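You operate a simulated robot arm through the tools that you are given. There is no shell and no other tool.

You run a simulated two-armed robot. Do the job below in one go: nothing can be reset, and whatever is moved stays where it is left.

JOB
Pick up the card divider from the top of the cart with one hand, pass it to the other hand and put it on the top of the hand-work bench.

Only the result counts: the job must be done as asked and must still hold three seconds after the hand-in. Knocking over, shifting, dropping, spilling or breaking anything else fails it.

ROBOT AND FRAMES
Two 7-joint arms with two-finger parallel grippers on one trunk, on a base that drives. Base frame: it is fixed to the floor where the robot stands at the start and does not move with it; the origin is under the middle of the robot, x ahead of it, y to its left, z up; the surface under the hand at the start is at about z = 0.8. Readings come in m, degrees, newtons and seconds.
The left shoulder is at the start at [0.03, 0.119, 0.935], the right one opposite. With the tool pointing down near the work surface each hand reaches from about 0.28 to 0.68 m from the robot's upright axis, wherever it stands, measured 20 degrees to its own side. Places, roughly: top of the hand-work bench [-1.6, 0.5, 0.8]. Payload 3.43 kg a hand.
The TCP of each hand is the grasp point between the finger pads, 0.03 m short of the fingertips. In the tool frame z runs along the fingers and y along their closing line. Largest opening 0.094 m; finger width 0.028, thickness 0.01; the body of the gripper, 0.05 by 0.096 m, starts 0.055 m behind the TCP.
Orientation is that of the tool frame in the base frame, as [roll, pitch, yaw] about the fixed x, y, z axes, in that order (R = Rz(yaw) Ry(pitch) Rx(roll)). With the fingers straight down and closing along the base's y, the tool's x points along the base's -x, its y along +y and its z along -z.

CONTROLS
- The arms move only by the tool servo_tool. It takes "left_moves", "right_moves" or both (then of equal length, played together; a hand with none holds still); each is a list of rows, each a list of 2 entries, a list of its own where there are three numbers: the shift along the tool's x, y, z in m, then the turn, a rotation vector about the tool's x, y, z in degrees. In form: [[[x, y, z], [wx, wy, wz]], ...]. A call has 1 to 20 rows; each row shifts and turns the commanded pose from where the row before left it, along the tool's axes as they then stand. "left_gripper" and "right_gripper" are, for a hand that has rows, the gripper command, from -1 (fully open) to 1 (shut), values between in proportion, set as the call begins (left out, the last holds). Each row takes 0.2 s and may step no farther than 0.05 m and 8.6 degrees from the row before; otherwise, or with a gripper value out of range, the whole call is refused. Where a pose cannot be reached the arm comes as near as it can. A force on the tool above 40 N (or 10 N above the force at the start of the call, whichever is more), or a blocked arm, ends the call early, and 0.2 s more pass. The fingers move at their own pace (about 0.072 m/s each) and stop on an object; they squeeze with about 29 N. The grip force told is the motor's: it shows also when the fingers shut on nothing. Time passes only in rows, and 0.2 s behind the last, so rows that do not move let the fingers close. The reply holds the time, the measured pose of the TCP, the force on the tool along the base axes, the opening and the grip force, in the units named above and with some noise, with the torque about the TCP (base axes, N m) and any sound that the robot's microphone picked up.
- Cameras (640 x 400 px; columns grow to the right, rows downward): "scene" is now at [0.0434, -0.0261, 1.6392]; the picture's right is [-0.31, -0.95, 0.00], its down [-0.72, 0.24, -0.65] and it looks along [0.62, -0.20, -0.76] (base axes); focal length 296 px, centre (320, 200). "left" rides on the left gripper at [0.076, -0.014, -0.103] in its tool frame; the picture's right is [0.18, 0.98, 0.00], its down [-0.75, 0.14, -0.64] and it looks along [-0.63, 0.12, 0.77] (tool axes); focal length 243 px, centre (320, 200). "right" rides on the right gripper at [0.076, 0.014, -0.102] in its tool frame; the picture's right is [-0.18, 0.98, 0.00], its down [-0.75, -0.14, -0.64] and it looks along [-0.63, -0.12, 0.77] (tool axes); focal length 243 px, centre (320, 200). There is no depth. A picture from a camera that has moved, and an enlarged one, comes with that camera's place and axes in the base frame and with its lens.
- camera(camera): a new picture of that camera. No time passes.
- raise_lower(by): slides the trunk up (or, below 0, down) by that many m; the arms and the scene camera ride with it, the base frame stays. It gives what a move gives, with no picture.
- base_move(legs): drives the robot by 1 to 6 legs, each [ahead, turn to the left] in m and degrees, along the robot's own axes; the way and the turn of a leg run together, so that a leg with both is an arc; at most 1.5 m and 180 degrees a leg. The arms and the cameras ride along, it lands a little off, and it stops where it bumps. It gives what a move gives.
- pan_tilt(pan, tilt): turns the head with the scene camera to pan (to the left, within 143 degrees either way) and tilt (down, from -29 to 69), counted from straight ahead of the robot. It gives what a move gives.
- inspect(camera, box): a new picture of the part [left, top, right, bottom] of that camera's present view, enlarged. No time passes.
- sign_off(): hands the job in; it is judged then, once.

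Nothing tells you exact positions but the pictures and the camera data. Unless the task says otherwise, let go and move clear before handing in.

The tools are called after "Request:" as a command line: name --argument value ..., lists and objects as JSON in quotes. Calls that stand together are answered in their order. servo_tool: Moves the arms, as the interface text tells. Its arguments: {"type":"object","properties":{"left_moves":{"type":"array","items":{"type":"array"}},"left_gripper":{"type":"number"},"right_moves":{"type":"array","items":{"type":"array"}},"right_gripper":{"type":"number"}},"required":[]} The other tools are called the same way: raise_lower (by) slides the trunk up or down; base_move (legs) drives the base; pan_tilt (pan, tilt) turns the head that bears the scene camera; camera (camera) takes a picture; inspect (camera, box) takes an enlarged picture of a part of a camera's view; sign_off () hands the job in.

At the start:

```text
time: 0.0
left_eef_pos: [0.4189, 0.0922, 1.0198]
left_tcp_rot: [-180.0, 0.0, -180.0]
left_wrist_force: [-0.5, 0.4, 0.5]
left_wrist_torque: [0.03, 0.01, 0.01]
left_finger_gap: 0.094
left_gripper_force: 0.1
right_eef_pos: [0.4697, -0.2072, 1.0897]
right_tcp_rot: [-180.0, 0.0, -180.0]
right_wrist_force: [0.0, 0.1, 0.1]
right_wrist_torque: [-0.01, 0.0, 0.01]
right_finger_gap: 0.0939
right_gripper_force: 0.0
trunk travel left (down, up): [-0.2, 0.21]
robot x, y, heading: [-0.0006, 0.0004, 0.1]
head pan, tilt: [-18.1, 49.7]
```

scene: 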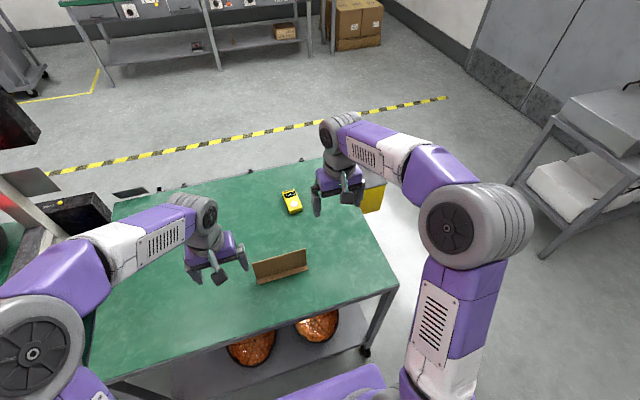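
right: 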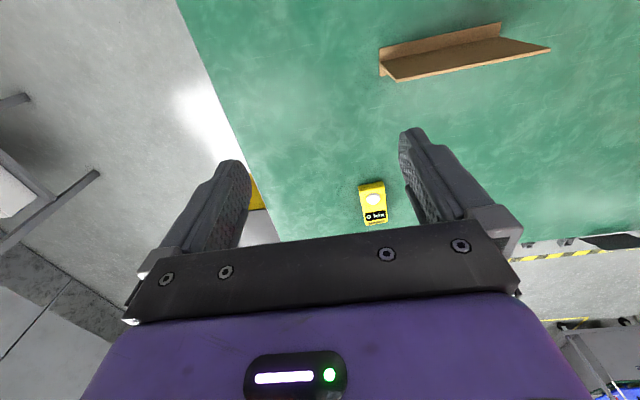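
left: 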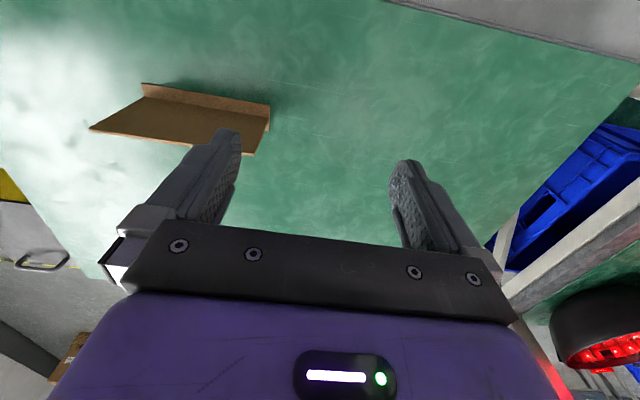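

I see a green-topped cart in front of me, with an L-shaped brown card divider at about [0.47, -0.04, 0.8] and a small yellow meter further away. I'll look closer at the divider before moving.

Request:
inspect --camera "scene" --box '[220, 220, 348, 300]'

Request:
inspect --camera "right" --box '[340, 0, 596, 160]'

Request:
inspect --camera "left" --box '[60, 40, 316, 200]'

```text
5.00 times, centred on (284, 260) of scene
camera zoom: at [0.0434, -0.0261, 1.6392], right [-0.31, -0.95, 0.0], down [-0.72, 0.24, -0.65], along [0.62, -0.2, -0.76], focal length 1479 px, centre (500, -100)
```

zoom: 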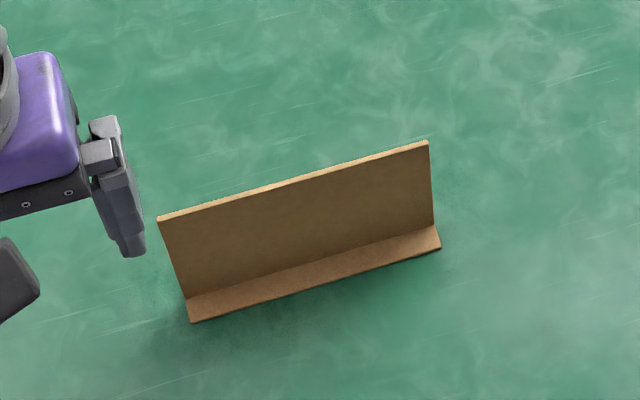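

```text
2.50 times, centred on (468, 80) of right
camera zoom: at [0.3949, -0.1931, 1.1914], right [0.18, 0.98, 0.0], down [0.75, -0.14, 0.64], along [0.63, -0.12, -0.77], focal length 606 px, centre (-50, 500)
```

zoom: 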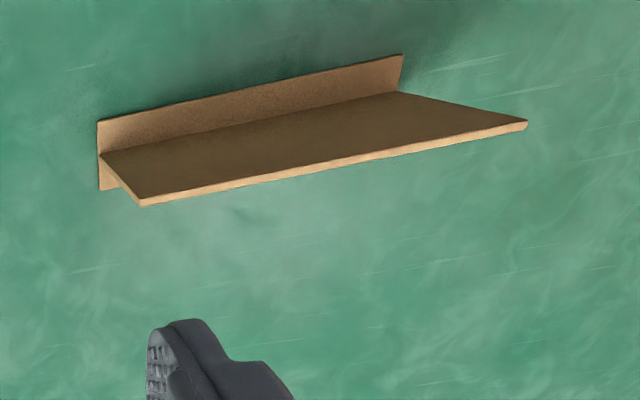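

```text
2.50 times, centred on (188, 120) of left
camera zoom: at [0.3438, 0.078, 1.1227], right [-0.18, 0.98, 0.0], down [0.75, 0.14, 0.64], along [0.63, 0.12, -0.77], focal length 606 px, centre (650, 400)
```

zoom: 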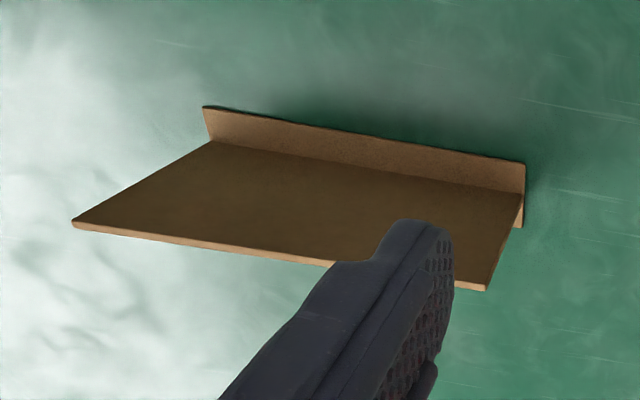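

The divider is an upside-down T: a thin upright panel at x≈0.48, running from y≈-0.124 to 0.032, about 0.10 m high, on a flange about 0.036 m wide. Next I look back at the bench before grasping anything.

Request:
pan_tilt --pan 140 --tilt 25

Request:
camera --camera "scene"

```text
time: 2.4
left_eef_pos: [0.4203, 0.0927, 1.0199]
left_tcp_rot: [-180.0, 0.0, 180.0]
left_wrist_force: [0.2, 0.2, 0.6]
left_wrist_torque: [-0.01, 0.02, -0.01]
left_finger_gap: 0.094
left_gripper_force: 0.1
right_eef_pos: [0.4712, -0.2077, 1.0891]
right_tcp_rot: [180.0, -0.1, 180.0]
right_wrist_force: [0.4, -0.6, -0.5]
right_wrist_torque: [0.03, -0.02, -0.04]
right_finger_gap: 0.0941
right_gripper_force: 0.0
trunk travel left (down, up): [-0.2, 0.21]
robot x, y, heading: [0.0017, 0.0008, 0.3]
head pan, tilt: [140.0, 25.0]
```

```text
taken
camera scene: at [-0.1006, 0.0572, 1.6762], right [0.64, 0.77, 0.0], down [0.32, -0.27, -0.91], along [-0.69, 0.58, -0.42], focal length 296 px, centre (320, 200)
```

scene: 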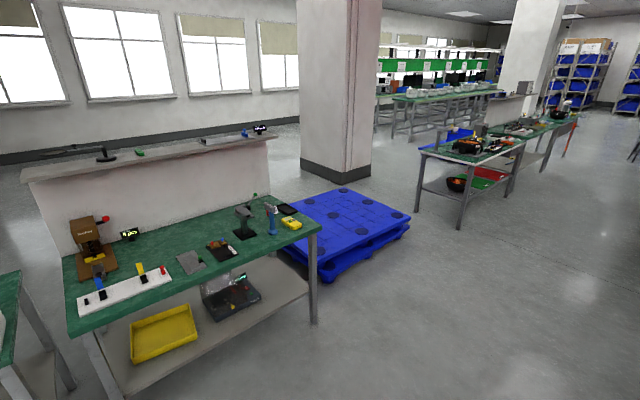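

The bench is behind me: front edge around x=-1.26, running y≈-0.15 to 1.02, with various items on top. I'll zoom in for a free spot.

Request:
inspect --camera "scene" --box '[50, 180, 338, 360]'

Request:
pan_tilt --pan 143 --tilt 40

Request:
camera --camera "scene"

```text
2.22 times, centred on (194, 270) of scene
camera zoom: at [-0.1006, 0.0572, 1.6762], right [0.64, 0.77, 0.0], down [0.32, -0.27, -0.91], along [-0.69, 0.58, -0.42], focal length 657 px, centre (600, 44)
```

zoom: 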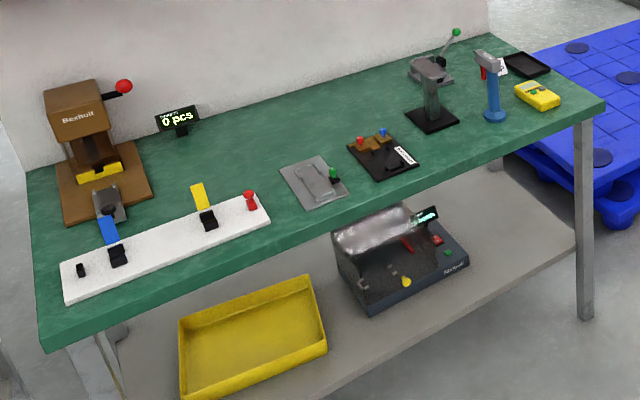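

```text
time: 3.2
left_eef_pos: [0.4186, 0.0913, 1.0196]
left_tcp_rot: [180.0, 0.1, 180.0]
left_wrist_force: [0.6, -1.5, 0.9]
left_wrist_torque: [0.0, 0.02, 0.05]
left_finger_gap: 0.0941
left_gripper_force: 0.0
right_eef_pos: [0.4702, -0.2072, 1.0889]
right_tcp_rot: [180.0, 0.1, 180.0]
right_wrist_force: [-0.1, -0.1, 0.0]
right_wrist_torque: [0.03, 0.01, -0.01]
right_finger_gap: 0.0942
right_gripper_force: 0.0
trunk travel left (down, up): [-0.2, 0.21]
robot x, y, heading: [0.0018, -0.0013, 0.2]
head pan, tilt: [143.0, 40.0]
```

```text
taken
camera scene: at [-0.098, 0.0491, 1.653], right [0.6, 0.8, 0.0], down [0.51, -0.39, -0.77], along [-0.61, 0.46, -0.64], focal length 296 px, centre (320, 200)
```

scene: 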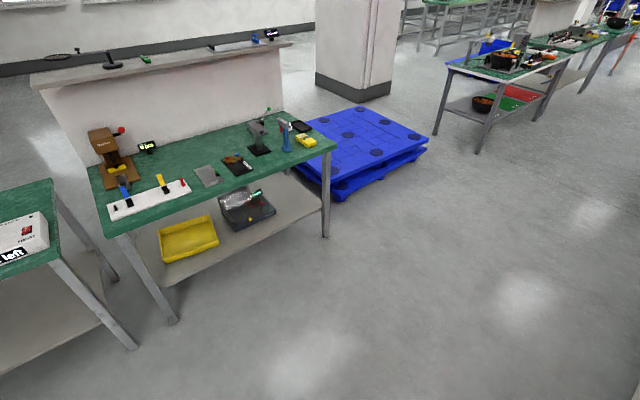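

Request:
inspect --camera "scene" --box '[180, 100, 340, 200]'

Request:
inspect --camera "scene" --box '[85, 120, 245, 220]'

```text
4.00 times, centred on (260, 150) of scene
camera zoom: at [-0.098, 0.0491, 1.653], right [0.6, 0.8, 0.0], down [0.51, -0.39, -0.77], along [-0.61, 0.46, -0.64], focal length 1183 px, centre (560, 400)
```

zoom: 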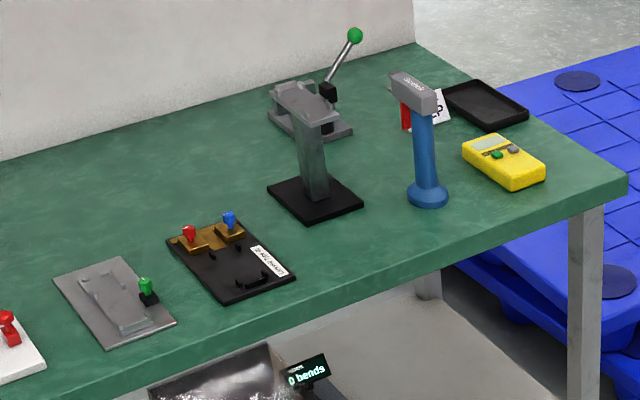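

```text
4.00 times, centred on (165, 170) of scene
camera zoom: at [-0.098, 0.0491, 1.653], right [0.6, 0.8, 0.0], down [0.51, -0.39, -0.77], along [-0.61, 0.46, -0.64], focal length 1183 px, centre (940, 320)
```

zoom: 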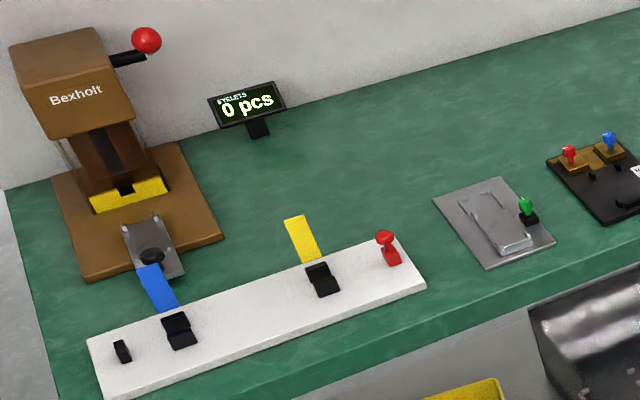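

The bench has clear space at the front right, around x≈-1.32, y≈0.57–0.72, between the black plate and the blue tool. First I turn both grippers 90° so that the fingers close along x, across the panel, with the wrist cameras facing outward.

Request:
servo_tool --right_moves '[[[0, 0, 0], [0, 0, -8.1818]], [[0, 0, 0], [0, 0, -8.1818]], [[0, 0, 0], [0, 0, -8.1818]], [[0, 0, 0], [0, 0, -8.1818]], [[0, 0, 0], [0, 0, -8.1818]], [[0, 0, 0], [0, 0, -8.1818]], [[0, 0, 0], [0, 0, -8.1818]], [[0, 0, 0], [0, 0, -8.1818]], [[0, 0, 0], [0, 0, -8.1818]], [[0, 0, 0], [0, 0, -8.1818]], [[0, 0, 0], [0, 0, -8.1818]], [[0, 0, 0], [0, 0, 0]]]' --left_moves '[[[0, 0, -0.02], [0, 0, 8.1818]], [[0, 0, -0.02], [0, 0, 8.1818]], [[0, 0, -0.02], [0, 0, 8.1818]], [[0, 0, 0], [0, 0, 8.1818]], [[0, 0, 0], [0, 0, 8.1818]], [[0, 0, 0], [0, 0, 8.1818]], [[0, 0, 0], [0, 0, 8.1818]], [[0, 0, 0], [0, 0, 8.1818]], [[0, 0, 0], [0, 0, 8.1818]], [[0, 0, 0], [0, 0, 8.1818]], [[0, 0, 0], [0, 0, 8.1818]], [[0, 0, 0], [0, 0, 0]]]' --right_gripper -1 --left_gripper -1

Request:
pan_tilt --pan -5 --tilt 55

Request:
camera --camera "scene"

Request:
camera --camera "right"

```text
time: 5.8
left_eef_pos: [0.4196, 0.0916, 1.0785]
left_tcp_rot: [180.0, 0.0, 89.9]
left_wrist_force: [1.1, -0.7, -0.5]
left_wrist_torque: [-0.01, 0.03, 0.0]
left_finger_gap: 0.094
left_gripper_force: 0.0
right_eef_pos: [0.4694, -0.2077, 1.0894]
right_tcp_rot: [-179.9, 0.1, -89.8]
right_wrist_force: [-0.2, 0.7, -0.3]
right_wrist_torque: [-0.06, 0.0, 0.01]
right_finger_gap: 0.0941
right_gripper_force: 0.0
trunk travel left (down, up): [-0.2, 0.21]
robot x, y, heading: [-0.0011, 0.0008, 0.0]
head pan, tilt: [143.0, 40.0]
```

```text
time: 8.1
left_eef_pos: [0.4186, 0.0934, 1.0801]
left_tcp_rot: [-179.9, 0.0, 90.0]
left_wrist_force: [-0.2, 0.3, -0.4]
left_wrist_torque: [-0.02, -0.01, -0.01]
left_finger_gap: 0.094
left_gripper_force: 0.1
right_eef_pos: [0.4694, -0.2083, 1.0875]
right_tcp_rot: [-180.0, -0.1, -90.0]
right_wrist_force: [0.7, -0.5, -0.4]
right_wrist_torque: [-0.01, -0.01, 0.02]
right_finger_gap: 0.094
right_gripper_force: 0.0
trunk travel left (down, up): [-0.2, 0.21]
robot x, y, heading: [-0.0018, 0.0013, -0.1]
head pan, tilt: [-5.0, 55.0]
```

```text
taken
camera scene: at [0.0417, -0.0083, 1.6322], right [-0.09, -1.0, 0.0], down [-0.82, 0.07, -0.57], along [0.57, -0.05, -0.82], focal length 296 px, centre (320, 200)
```

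scene: 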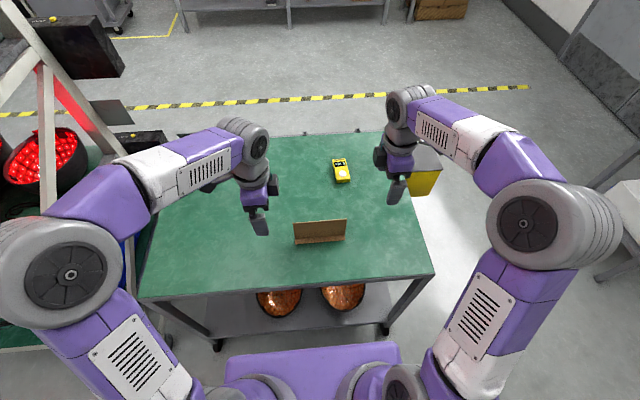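

```text
taken
camera right: at [0.4565, -0.2836, 1.1913], right [-0.98, 0.18, 0.0], down [0.14, 0.75, 0.64], along [0.12, 0.63, -0.77], focal length 243 px, centre (320, 200)
```

right: 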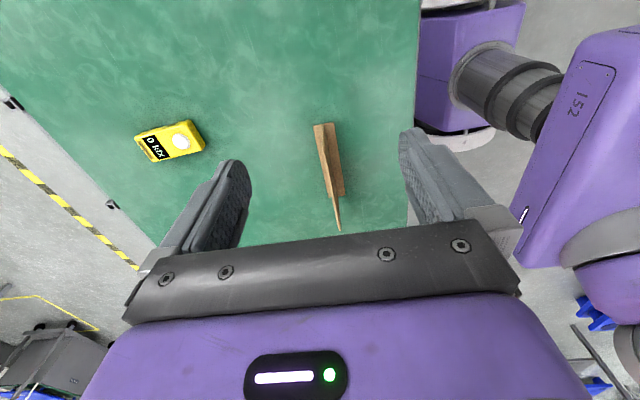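

Request:
inspect --camera "right" --box '[256, 100, 416, 240]'

Request:
inspect --camera "scene" --box '[270, 200, 370, 260]'

```text
2.86 times, centred on (336, 170) of right
camera zoom: at [0.4565, -0.2836, 1.1913], right [-0.98, 0.18, 0.0], down [0.14, 0.75, 0.64], along [0.12, 0.63, -0.77], focal length 693 px, centre (274, 286)
```

zoom: 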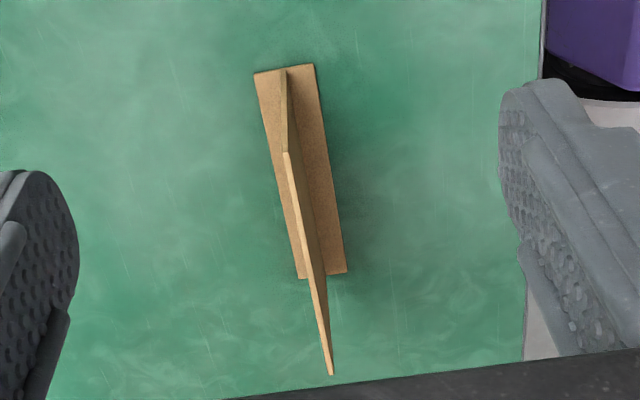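

```text
6.40 times, centred on (320, 230) of scene
camera zoom: at [0.0417, -0.0083, 1.6322], right [-0.09, -1.0, 0.0], down [-0.82, 0.07, -0.57], along [0.57, -0.05, -0.82], focal length 1893 px, centre (320, 8)
```

zoom: 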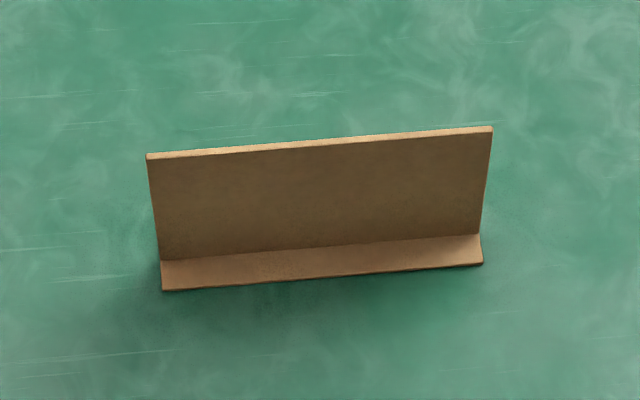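

The panel is edge-on to the right hand, at x≈0.479 and centred at y≈-0.047. I'll move the right hand above its right end (y≈-0.097), come part way down and check.

Request:
servo_tool --right_moves '[[[-0.0277, -0.0025, 0], [0, 0, 0]], [[-0.0277, -0.0025, 0], [0, 0, 0]], [[-0.0277, -0.0025, 0], [0, 0, 0]], [[-0.0277, -0.0025, 0], [0, 0, 0]], [[0, 0, 0.04], [0, 0, 0]], [[0, 0, 0.04], [0, 0, 0]], [[0, 0, 0.04], [0, 0, 0]], [[0, 0, 0], [0, 0, 0]]]' --right_gripper -1

Request:
camera --camera "right"

Request:
camera --camera "scene"

```text
time: 9.9
left_eef_pos: [0.4199, 0.0913, 1.0812]
left_tcp_rot: [-180.0, 0.1, 90.0]
left_wrist_force: [-0.3, -0.4, -0.4]
left_wrist_torque: [-0.03, -0.01, -0.04]
left_finger_gap: 0.0942
left_gripper_force: 0.0
right_eef_pos: [0.4786, -0.0964, 0.9676]
right_tcp_rot: [180.0, 0.1, -90.0]
right_wrist_force: [-0.4, 0.6, -0.2]
right_wrist_torque: [0.0, -0.01, 0.02]
right_finger_gap: 0.094
right_gripper_force: 0.0
trunk travel left (down, up): [-0.2, 0.21]
robot x, y, heading: [0.0007, -0.001, 0.0]
head pan, tilt: [-5.0, 55.0]
```

```text
taken
camera right: at [0.466, -0.1727, 1.0714], right [-0.98, 0.18, 0.0], down [0.14, 0.75, 0.64], along [0.12, 0.63, -0.77], focal length 243 px, centre (320, 200)
```

right: 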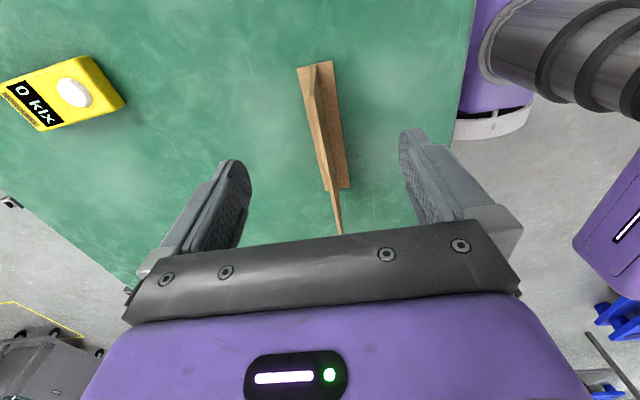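

```text
taken
camera scene: at [0.0412, -0.0082, 1.6323], right [-0.09, -1.0, 0.0], down [-0.82, 0.07, -0.57], along [0.57, -0.05, -0.82], focal length 296 px, centre (320, 200)
```

scene: 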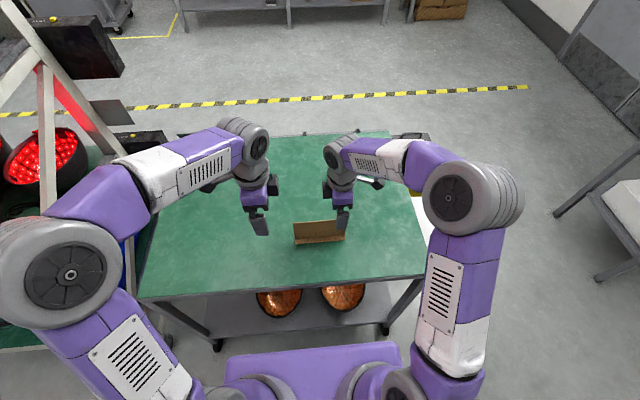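

The fingers straddle the panel and are well centred. I'll go straight down to TCP z≈0.872.

Request:
servo_tool --right_moves '[[[0, 0, 0.03], [0, 0, 0]], [[0, 0, 0.03], [0, 0, 0]], [[0, 0, 0.02], [0, 0, 0]], [[0, 0, 0.016], [0, 0, 0]], [[0, 0, 0], [0, 0, 0]]]' --right_gripper -1

Request:
camera --camera "right"

Request:
inspect --camera "scene" --box '[250, 160, 410, 260]'

```text
time: 11.1
left_eef_pos: [0.4195, 0.092, 1.0785]
left_tcp_rot: [-179.9, 0.1, 90.0]
left_wrist_force: [0.1, 0.0, -0.4]
left_wrist_torque: [-0.05, 0.04, -0.03]
left_finger_gap: 0.0937
left_gripper_force: 0.2
right_eef_pos: [0.4811, -0.0962, 0.8731]
right_tcp_rot: [180.0, 0.0, -90.1]
right_wrist_force: [-1.0, -0.3, -0.4]
right_wrist_torque: [0.01, 0.04, 0.02]
right_finger_gap: 0.0939
right_gripper_force: 0.1
trunk travel left (down, up): [-0.2, 0.21]
robot x, y, heading: [0.0014, -0.0013, 0.0]
head pan, tilt: [-5.0, 55.0]
```

```text
taken
camera right: at [0.4667, -0.1725, 0.9752], right [-0.98, 0.18, 0.0], down [0.14, 0.75, 0.64], along [0.12, 0.63, -0.77], focal length 243 px, centre (320, 200)
```

right: 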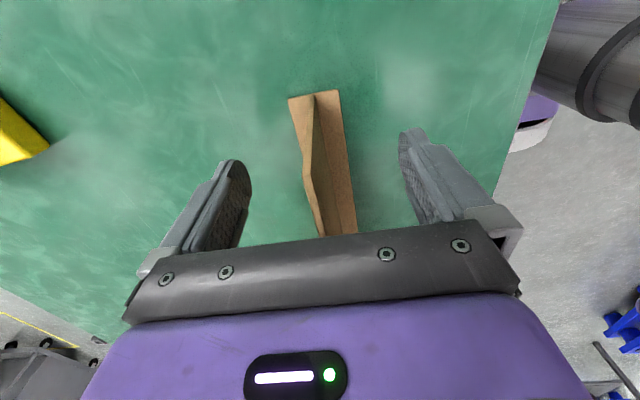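

```text
4.00 times, centred on (330, 210) of scene
camera zoom: at [0.0416, -0.0084, 1.6323], right [-0.09, -1.0, 0.0], down [-0.82, 0.07, -0.57], along [0.57, -0.05, -0.82], focal length 1183 px, centre (280, 160)
```

zoom: 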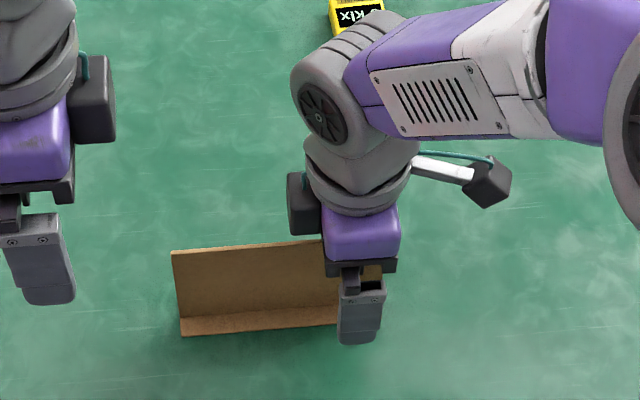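

The fingers are around the panel. I'll lean the right hand 20° outward in the plane of the panel, to leave room for the left hand at handover, and then close it.

Request:
servo_tool --right_moves '[[[0, 0, 0], [0, -6.6667, 0]], [[0, 0, 0], [0, -6.6667, 0]], [[0, 0, 0], [0, -6.6666, 0]], [[0, 0, 0], [0, 0, 0]]]' --right_gripper -1

Request:
inspect --camera "scene" --box '[250, 160, 410, 260]'

Request:
camera --camera "right"

```text
time: 12.1
left_eef_pos: [0.4189, 0.0936, 1.0785]
left_tcp_rot: [-180.0, -0.1, 89.9]
left_wrist_force: [-0.2, 0.6, -0.1]
left_wrist_torque: [0.0, 0.02, -0.01]
left_finger_gap: 0.0941
left_gripper_force: 0.0
right_eef_pos: [0.4815, -0.096, 0.8714]
right_tcp_rot: [-180.0, 20.1, -90.0]
right_wrist_force: [-0.6, 0.4, 0.9]
right_wrist_torque: [-0.04, 0.01, 0.0]
right_finger_gap: 0.0939
right_gripper_force: 0.1
trunk travel left (down, up): [-0.2, 0.21]
robot x, y, heading: [0.001, 0.0011, -0.1]
head pan, tilt: [-5.0, 55.0]
```

```text
4.00 times, centred on (330, 210) of scene
camera zoom: at [0.0417, -0.0077, 1.6322], right [-0.09, -1.0, 0.0], down [-0.82, 0.07, -0.57], along [0.57, -0.05, -0.82], focal length 1183 px, centre (280, 160)
```

zoom: 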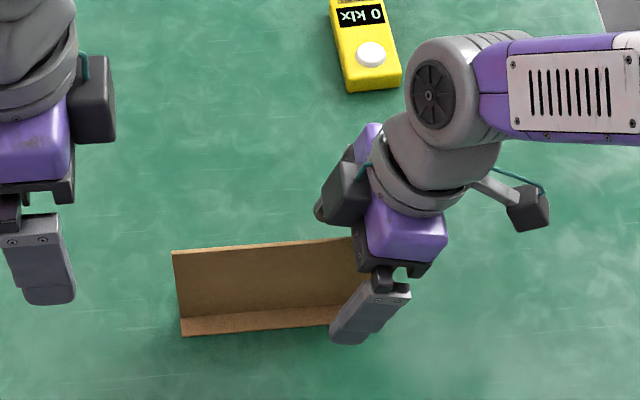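

```text
taken
camera right: at [0.4667, -0.2026, 0.9431], right [-0.98, 0.17, 0.06], down [0.14, 0.49, 0.86], along [0.12, 0.86, -0.5], focal length 243 px, centre (320, 200)
```

right: 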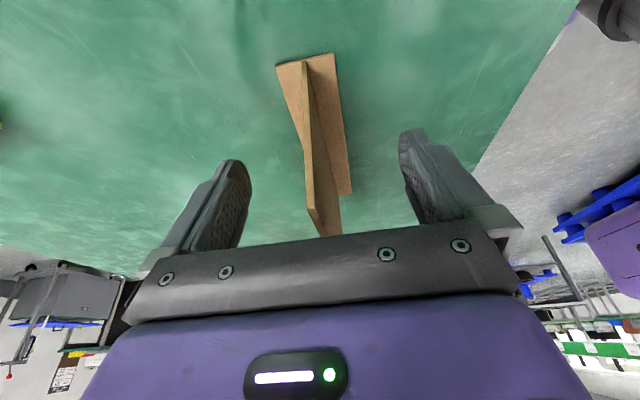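

The tilt is good and the panel sits between the pads. Closing the right gripper now.

Request:
servo_tool --right_moves '[[[0, 0, 0], [0, 0, 0]], [[0, 0, 0], [0, 0, 0]], [[0, 0, 0], [0, 0, 0]], [[0, 0, 0], [0, 0, 0]], [[0, 0, 0], [0, 0, 0]], [[0, 0, 0], [0, 0, 0]]]' --right_gripper 1

Request:
camera --camera "right"

Request:
inspect --camera "scene" --box '[250, 160, 410, 260]'

```text
time: 13.5
left_eef_pos: [0.4195, 0.0914, 1.0794]
left_tcp_rot: [-180.0, -0.1, 89.9]
left_wrist_force: [-0.1, -0.6, -0.4]
left_wrist_torque: [0.0, -0.03, -0.03]
left_finger_gap: 0.0941
left_gripper_force: 0.1
right_eef_pos: [0.4802, -0.0962, 0.8727]
right_tcp_rot: [-180.0, 20.0, -90.0]
right_wrist_force: [-0.6, -0.6, 0.1]
right_wrist_torque: [-0.02, -0.01, 0.01]
right_finger_gap: 0.0074
right_gripper_force: 28.9
trunk travel left (down, up): [-0.2, 0.21]
robot x, y, heading: [0.0008, 0.0008, -0.0]
head pan, tilt: [-5.0, 55.0]
```

```text
taken
camera right: at [0.4668, -0.2031, 0.943], right [-0.98, 0.17, 0.06], down [0.14, 0.49, 0.86], along [0.12, 0.86, -0.5], focal length 243 px, centre (320, 200)
```

right: 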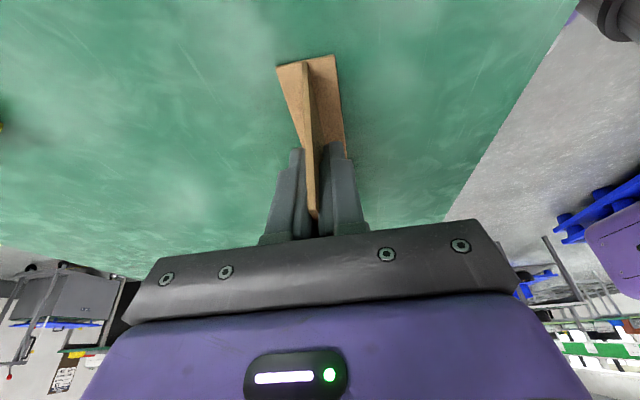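

```text
4.00 times, centred on (330, 210) of scene
camera zoom: at [0.0418, -0.0084, 1.6322], right [-0.09, -1.0, 0.0], down [-0.82, 0.07, -0.57], along [0.57, -0.05, -0.82], focal length 1183 px, centre (280, 160)
```

zoom: 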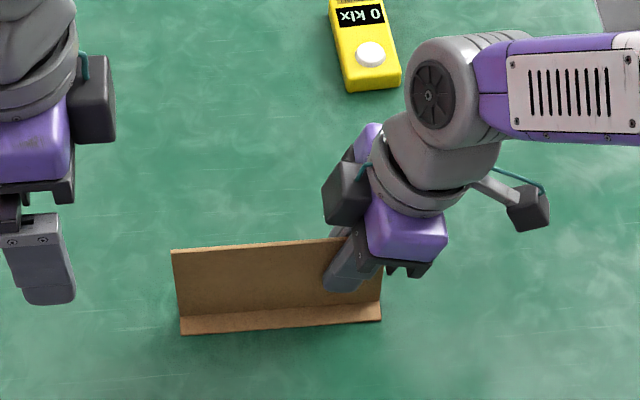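

It's gripped (gap 7 mm, 29 N). I'll lift the divider straight up 0.12 m and check that it hangs level.

Request:
servo_tool --right_moves '[[[-0.00684, 0, -0.01879], [0, 0, 0]], [[-0.01026, 0, -0.02819], [0, 0, 0]], [[-0.01197, 0, -0.03289], [0, 0, 0]], [[-0.01197, 0, -0.03289], [0, 0, 0]], [[0, 0, 0], [0, 0, 0]]]'

Request:
camera --camera "right"

Request:
camera --camera "scene"

Request:
camera --camera "left"

```text
time: 14.7
left_eef_pos: [0.4199, 0.0926, 1.079]
left_tcp_rot: [180.0, 0.0, 90.0]
left_wrist_force: [-0.2, 1.1, -0.4]
left_wrist_torque: [-0.03, 0.0, 0.0]
left_finger_gap: 0.0941
left_gripper_force: 0.0
right_eef_pos: [0.4797, -0.0957, 0.9927]
right_tcp_rot: [180.0, 20.0, -90.0]
right_wrist_force: [0.3, -1.0, 0.2]
right_wrist_torque: [0.0, -0.01, 0.01]
right_finger_gap: 0.0072
right_gripper_force: 29.1
trunk travel left (down, up): [-0.2, 0.21]
robot x, y, heading: [0.0, 0.0001, 0.2]
head pan, tilt: [-5.0, 55.0]
```

```text
taken
camera right: at [0.4666, -0.2037, 1.0633], right [-0.98, 0.17, 0.06], down [0.14, 0.49, 0.86], along [0.12, 0.86, -0.5], focal length 243 px, centre (320, 200)
```

right: 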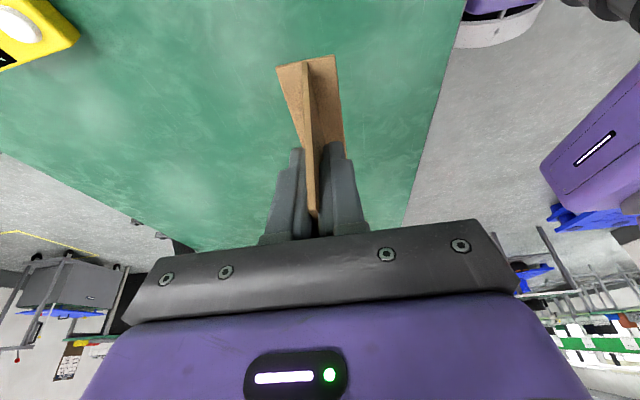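

```text
taken
camera scene: at [0.0421, -0.0085, 1.6322], right [-0.09, -1.0, 0.0], down [-0.82, 0.07, -0.57], along [0.57, -0.05, -0.82], focal length 296 px, centre (320, 200)
```

scene: 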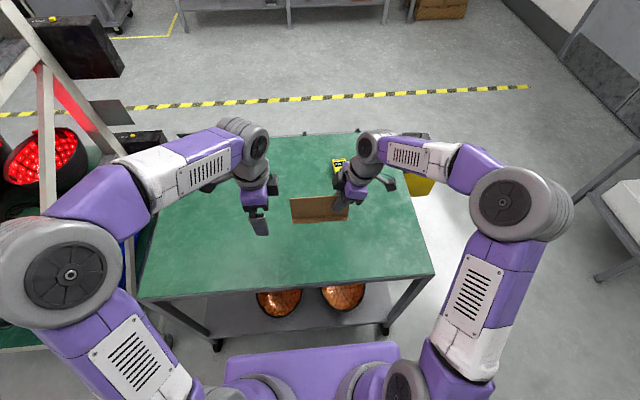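

```text
taken
camera left: at [0.4058, 0.1684, 1.1825], right [0.98, 0.18, 0.0], down [0.14, -0.75, 0.64], along [0.12, -0.63, -0.77], focal length 243 px, centre (320, 200)
```

left: 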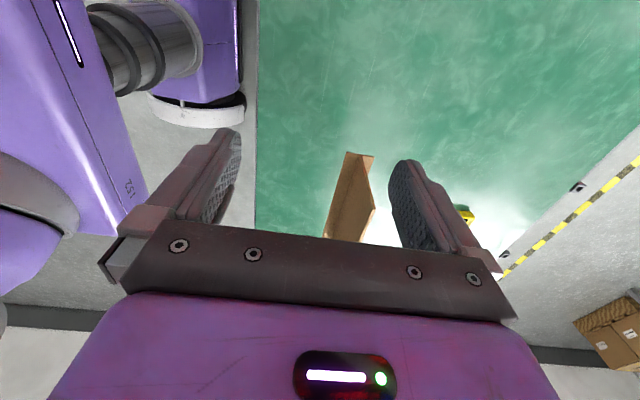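

The divider hangs level from the right hand, top edge at z≈1.02. Now I bring the left hand over its left end at height, then check before going down.

Request:
servo_tool --left_moves '[[[0, 0.03, 0], [0, 0, 0]], [[0, 0.031, 0], [0, 0, 0]], [[-0.028, 0, 0], [0, 0, 0]], [[-0.028, 0, 0], [0, 0, 0]], [[-0.0275, 0, 0], [0, 0, 0]], [[0, 0, 0], [0, 0, 0]]]' --left_gripper -1

Request:
camera --camera "left"

Request:
inspect --camera "scene" --box '[220, 100, 420, 240]'

```text
time: 16.1
left_eef_pos: [0.4809, 0.01, 1.0787]
left_tcp_rot: [-180.0, 0.1, 90.0]
left_wrist_force: [0.3, 0.4, -0.8]
left_wrist_torque: [-0.02, 0.01, 0.0]
left_finger_gap: 0.0943
left_gripper_force: 0.1
right_eef_pos: [0.4805, -0.0965, 0.9924]
right_tcp_rot: [-179.9, 20.1, -90.0]
right_wrist_force: [-0.9, -0.1, 0.1]
right_wrist_torque: [-0.01, -0.01, -0.01]
right_finger_gap: 0.0074
right_gripper_force: 29.4
trunk travel left (down, up): [-0.2, 0.21]
robot x, y, heading: [0.0018, 0.0009, -0.2]
head pan, tilt: [-5.0, 55.0]
```

```text
taken
camera left: at [0.4663, 0.0851, 1.1823], right [0.98, 0.18, 0.0], down [0.14, -0.75, 0.64], along [0.12, -0.63, -0.77], focal length 243 px, centre (320, 200)
```

left: 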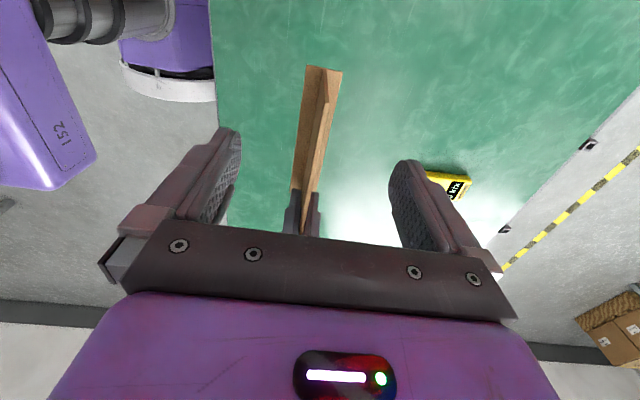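

```text
2.86 times, centred on (320, 170) of scene
camera zoom: at [0.0417, -0.0078, 1.6322], right [-0.09, -1.0, 0.0], down [-0.82, 0.07, -0.57], along [0.57, -0.05, -0.82], focal length 845 px, centre (320, 286)
```

zoom: 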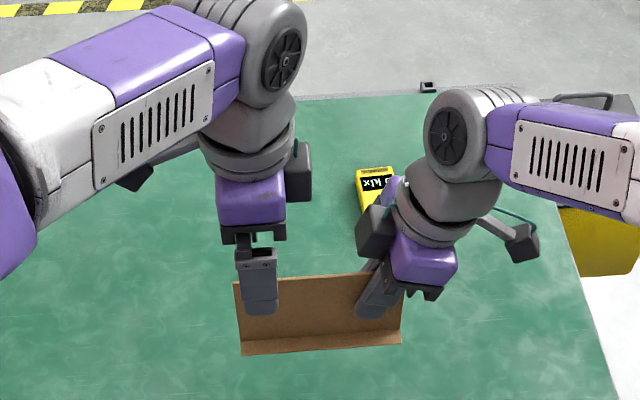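

Request:
inspect --camera "left" --box '[240, 50, 400, 240]'

```text
2.11 times, centred on (320, 145) of left
camera zoom: at [0.4663, 0.0851, 1.1823], right [0.98, 0.18, 0.0], down [0.14, -0.75, 0.64], along [0.12, -0.63, -0.77], focal length 511 px, centre (320, 316)
```

zoom: 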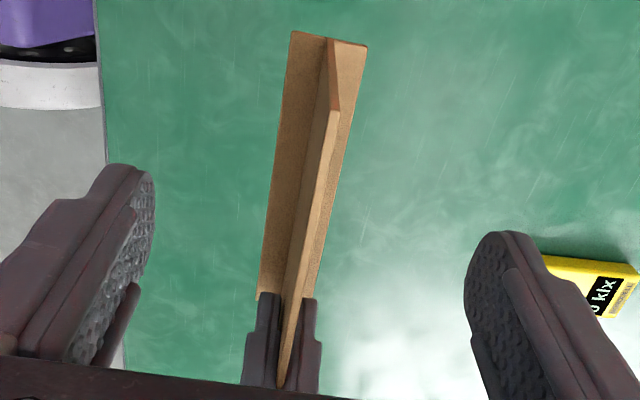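

The panel is centred between the left fingers. I'll lower the left hand onto the panel (TCP z≈0.992).

Request:
servo_tool --left_moves '[[[0, 0, 0.03], [0, 0, 0]], [[0, 0, 0.025], [0, 0, 0]], [[0, 0, 0.02], [0, 0, 0]], [[0, 0, 0.012], [0, 0, 0]], [[0, 0, 0], [0, 0, 0]]]' --left_gripper -1

Request:
camera --camera "left"

Request:
inspect --camera "scene" --box '[220, 100, 420, 240]'

```text
time: 17.3
left_eef_pos: [0.4787, 0.0084, 0.9925]
left_tcp_rot: [180.0, 0.0, 90.0]
left_wrist_force: [0.8, 1.1, 0.0]
left_wrist_torque: [0.01, -0.01, -0.03]
left_finger_gap: 0.0941
left_gripper_force: 0.1
right_eef_pos: [0.4799, -0.0969, 0.9931]
right_tcp_rot: [-179.9, 20.0, -90.0]
right_wrist_force: [-0.3, -0.3, 0.2]
right_wrist_torque: [-0.03, -0.01, 0.0]
right_finger_gap: 0.0077
right_gripper_force: 29.1
trunk travel left (down, up): [-0.2, 0.21]
robot x, y, heading: [-0.0012, -0.0039, 0.0]
head pan, tilt: [-5.0, 55.0]
```

```text
taken
camera left: at [0.4663, 0.0847, 1.0955], right [0.98, 0.18, 0.0], down [0.14, -0.75, 0.64], along [0.12, -0.63, -0.77], focal length 243 px, centre (320, 200)
```

left: 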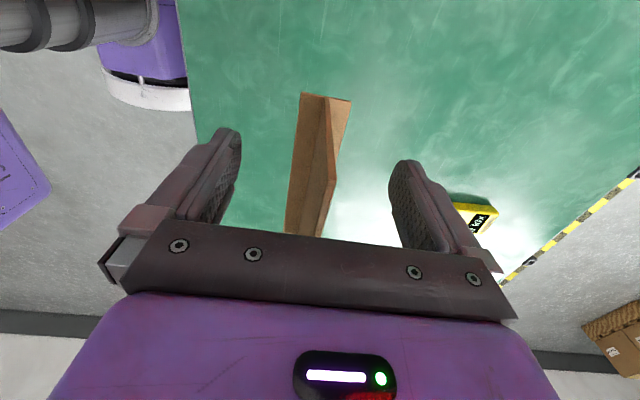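

```text
2.86 times, centred on (320, 170) of scene
camera zoom: at [0.0417, -0.0084, 1.6322], right [-0.09, -1.0, 0.0], down [-0.82, 0.07, -0.57], along [0.57, -0.05, -0.82], focal length 845 px, centre (320, 286)
```

zoom: 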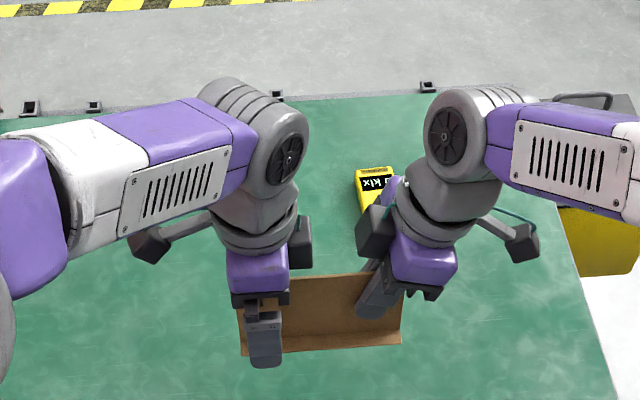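

The left fingers straddle the panel without touching it. I'll close the left gripper while the right keeps holding.

Request:
servo_tool --left_moves '[[[0, 0, 0], [0, 0, 0]], [[0, 0, 0], [0, 0, 0]], [[0, 0, 0], [0, 0, 0]], [[0, 0, 0], [0, 0, 0]], [[0, 0, 0], [0, 0, 0]], [[0, 0, 0], [0, 0, 0]]]' --left_gripper 1

Request:
camera --camera "left"

Request:
inspect --camera "scene" --box '[220, 100, 420, 240]'

```text
time: 18.7
left_eef_pos: [0.4797, 0.0077, 0.9927]
left_tcp_rot: [-180.0, -0.1, 90.0]
left_wrist_force: [1.8, -0.1, -0.8]
left_wrist_torque: [0.04, 0.01, -0.01]
left_finger_gap: 0.0072
left_gripper_force: 28.8
right_eef_pos: [0.4806, -0.0979, 0.9932]
right_tcp_rot: [180.0, 20.0, -89.9]
right_wrist_force: [-1.1, -0.4, -0.5]
right_wrist_torque: [0.01, -0.05, 0.01]
right_finger_gap: 0.0074
right_gripper_force: 29.3
trunk travel left (down, up): [-0.2, 0.21]
robot x, y, heading: [-0.0021, -0.0042, 0.4]
head pan, tilt: [-5.0, 55.0]
```

```text
taken
camera left: at [0.4663, 0.0846, 1.0957], right [0.98, 0.18, 0.0], down [0.14, -0.75, 0.64], along [0.12, -0.63, -0.77], focal length 243 px, centre (320, 200)
```

left: 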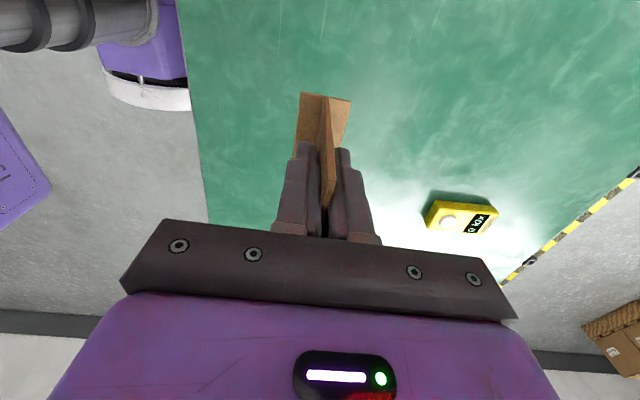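

```text
2.86 times, centred on (320, 170) of scene
camera zoom: at [0.0418, -0.0084, 1.6322], right [-0.09, -1.0, 0.0], down [-0.82, 0.07, -0.57], along [0.57, -0.05, -0.82], focal length 845 px, centre (320, 286)
```

zoom: 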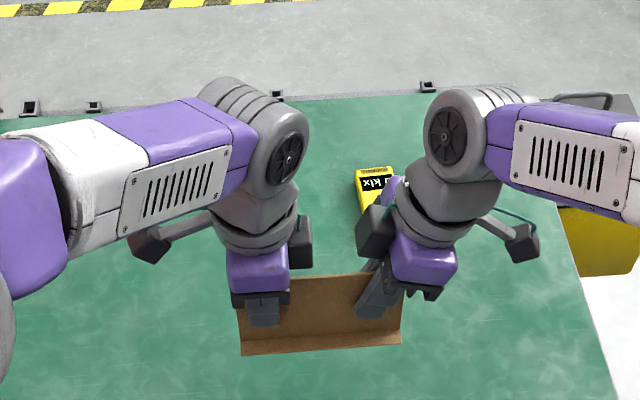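

Both hands hold the panel. I release with the right hand, then back it away along its own axis, up and outward.

Request:
servo_tool --right_moves '[[[0, 0, 0], [0, 0, 0]], [[0, 0, 0], [0, 0, 0]], [[0, 0, 0], [0, 0, 0]], [[0, 0, 0], [0, 0, 0]], [[0, 0, 0], [0, 0, 0]]]' --right_gripper -1

Request:
camera --camera "right"

Request:
camera --camera "left"

```text
time: 19.9
left_eef_pos: [0.48, 0.0087, 0.9918]
left_tcp_rot: [-180.0, 0.1, 90.1]
left_wrist_force: [0.0, -0.6, 0.0]
left_wrist_torque: [0.01, -0.01, 0.0]
left_finger_gap: 0.0075
left_gripper_force: 28.7
right_eef_pos: [0.4807, -0.0967, 0.9927]
right_tcp_rot: [-180.0, 20.0, -90.0]
right_wrist_force: [0.2, 0.1, 0.6]
right_wrist_torque: [-0.02, -0.02, 0.0]
right_finger_gap: 0.094
right_gripper_force: 0.0
trunk travel left (down, up): [-0.2, 0.21]
robot x, y, heading: [0.0006, -0.0015, 0.1]
head pan, tilt: [-5.0, 55.0]
```

```text
taken
camera right: at [0.4664, -0.2037, 1.063], right [-0.98, 0.17, 0.06], down [0.14, 0.49, 0.86], along [0.12, 0.86, -0.5], focal length 243 px, centre (320, 200)
```

right: 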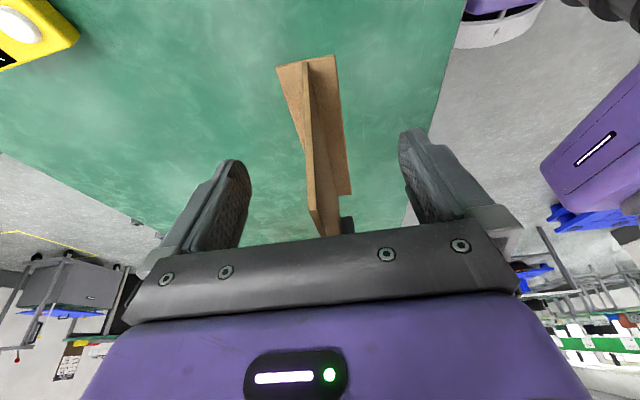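

```text
taken
camera left: at [0.4663, 0.0845, 1.0957], right [0.98, 0.18, 0.0], down [0.14, -0.75, 0.64], along [0.12, -0.63, -0.77], focal length 243 px, centre (320, 200)
```

left: 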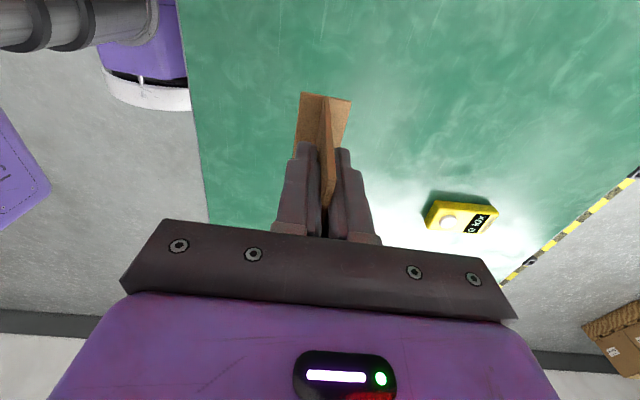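

Request:
servo_tool --right_moves '[[[0, 0, -0.02], [0, 0, 0]], [[0, 0, -0.03], [0, 0, 0]], [[0, 0, -0.035], [0, 0, 0]], [[0, 0, -0.035], [0, 0, 0]], [[0, 0, 0], [0, 0, 0]]]' --right_gripper -1

Request:
camera --camera "scene"

Request:
camera --camera "right"

```text
time: 21.1
left_eef_pos: [0.4808, 0.0089, 0.994]
left_tcp_rot: [-179.9, 0.0, 90.0]
left_wrist_force: [0.6, -0.1, -0.6]
left_wrist_torque: [0.01, 0.0, -0.03]
left_finger_gap: 0.0076
left_gripper_force: 28.9
right_eef_pos: [0.4812, -0.1373, 1.1055]
right_tcp_rot: [-179.9, 20.0, -90.0]
right_wrist_force: [-0.5, 0.8, -0.2]
right_wrist_torque: [0.01, 0.02, 0.03]
right_finger_gap: 0.0938
right_gripper_force: 0.1
trunk travel left (down, up): [-0.2, 0.21]
robot x, y, heading: [0.001, 0.0041, 0.2]
head pan, tilt: [-5.0, 55.0]
```

```text
taken
camera scene: at [0.042, -0.0083, 1.6322], right [-0.09, -1.0, 0.0], down [-0.82, 0.07, -0.57], along [0.57, -0.05, -0.82], focal length 296 px, centre (320, 200)
```

scene: 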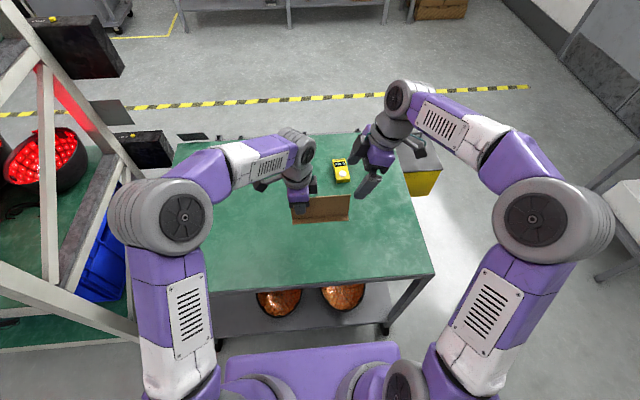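

```text
taken
camera right: at [0.4672, -0.2438, 1.1758], right [-0.98, 0.17, 0.06], down [0.14, 0.49, 0.86], along [0.12, 0.86, -0.5], focal length 243 px, centre (320, 200)
```

right: 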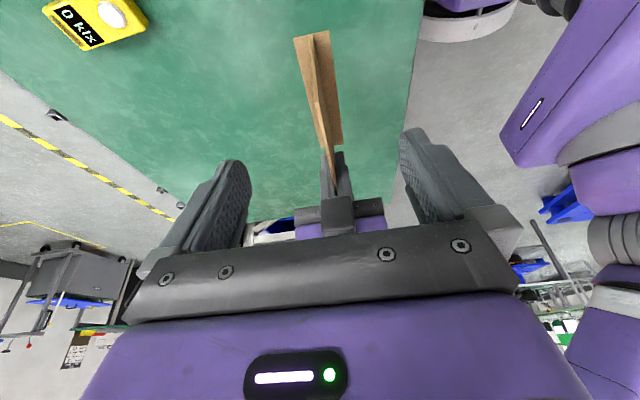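

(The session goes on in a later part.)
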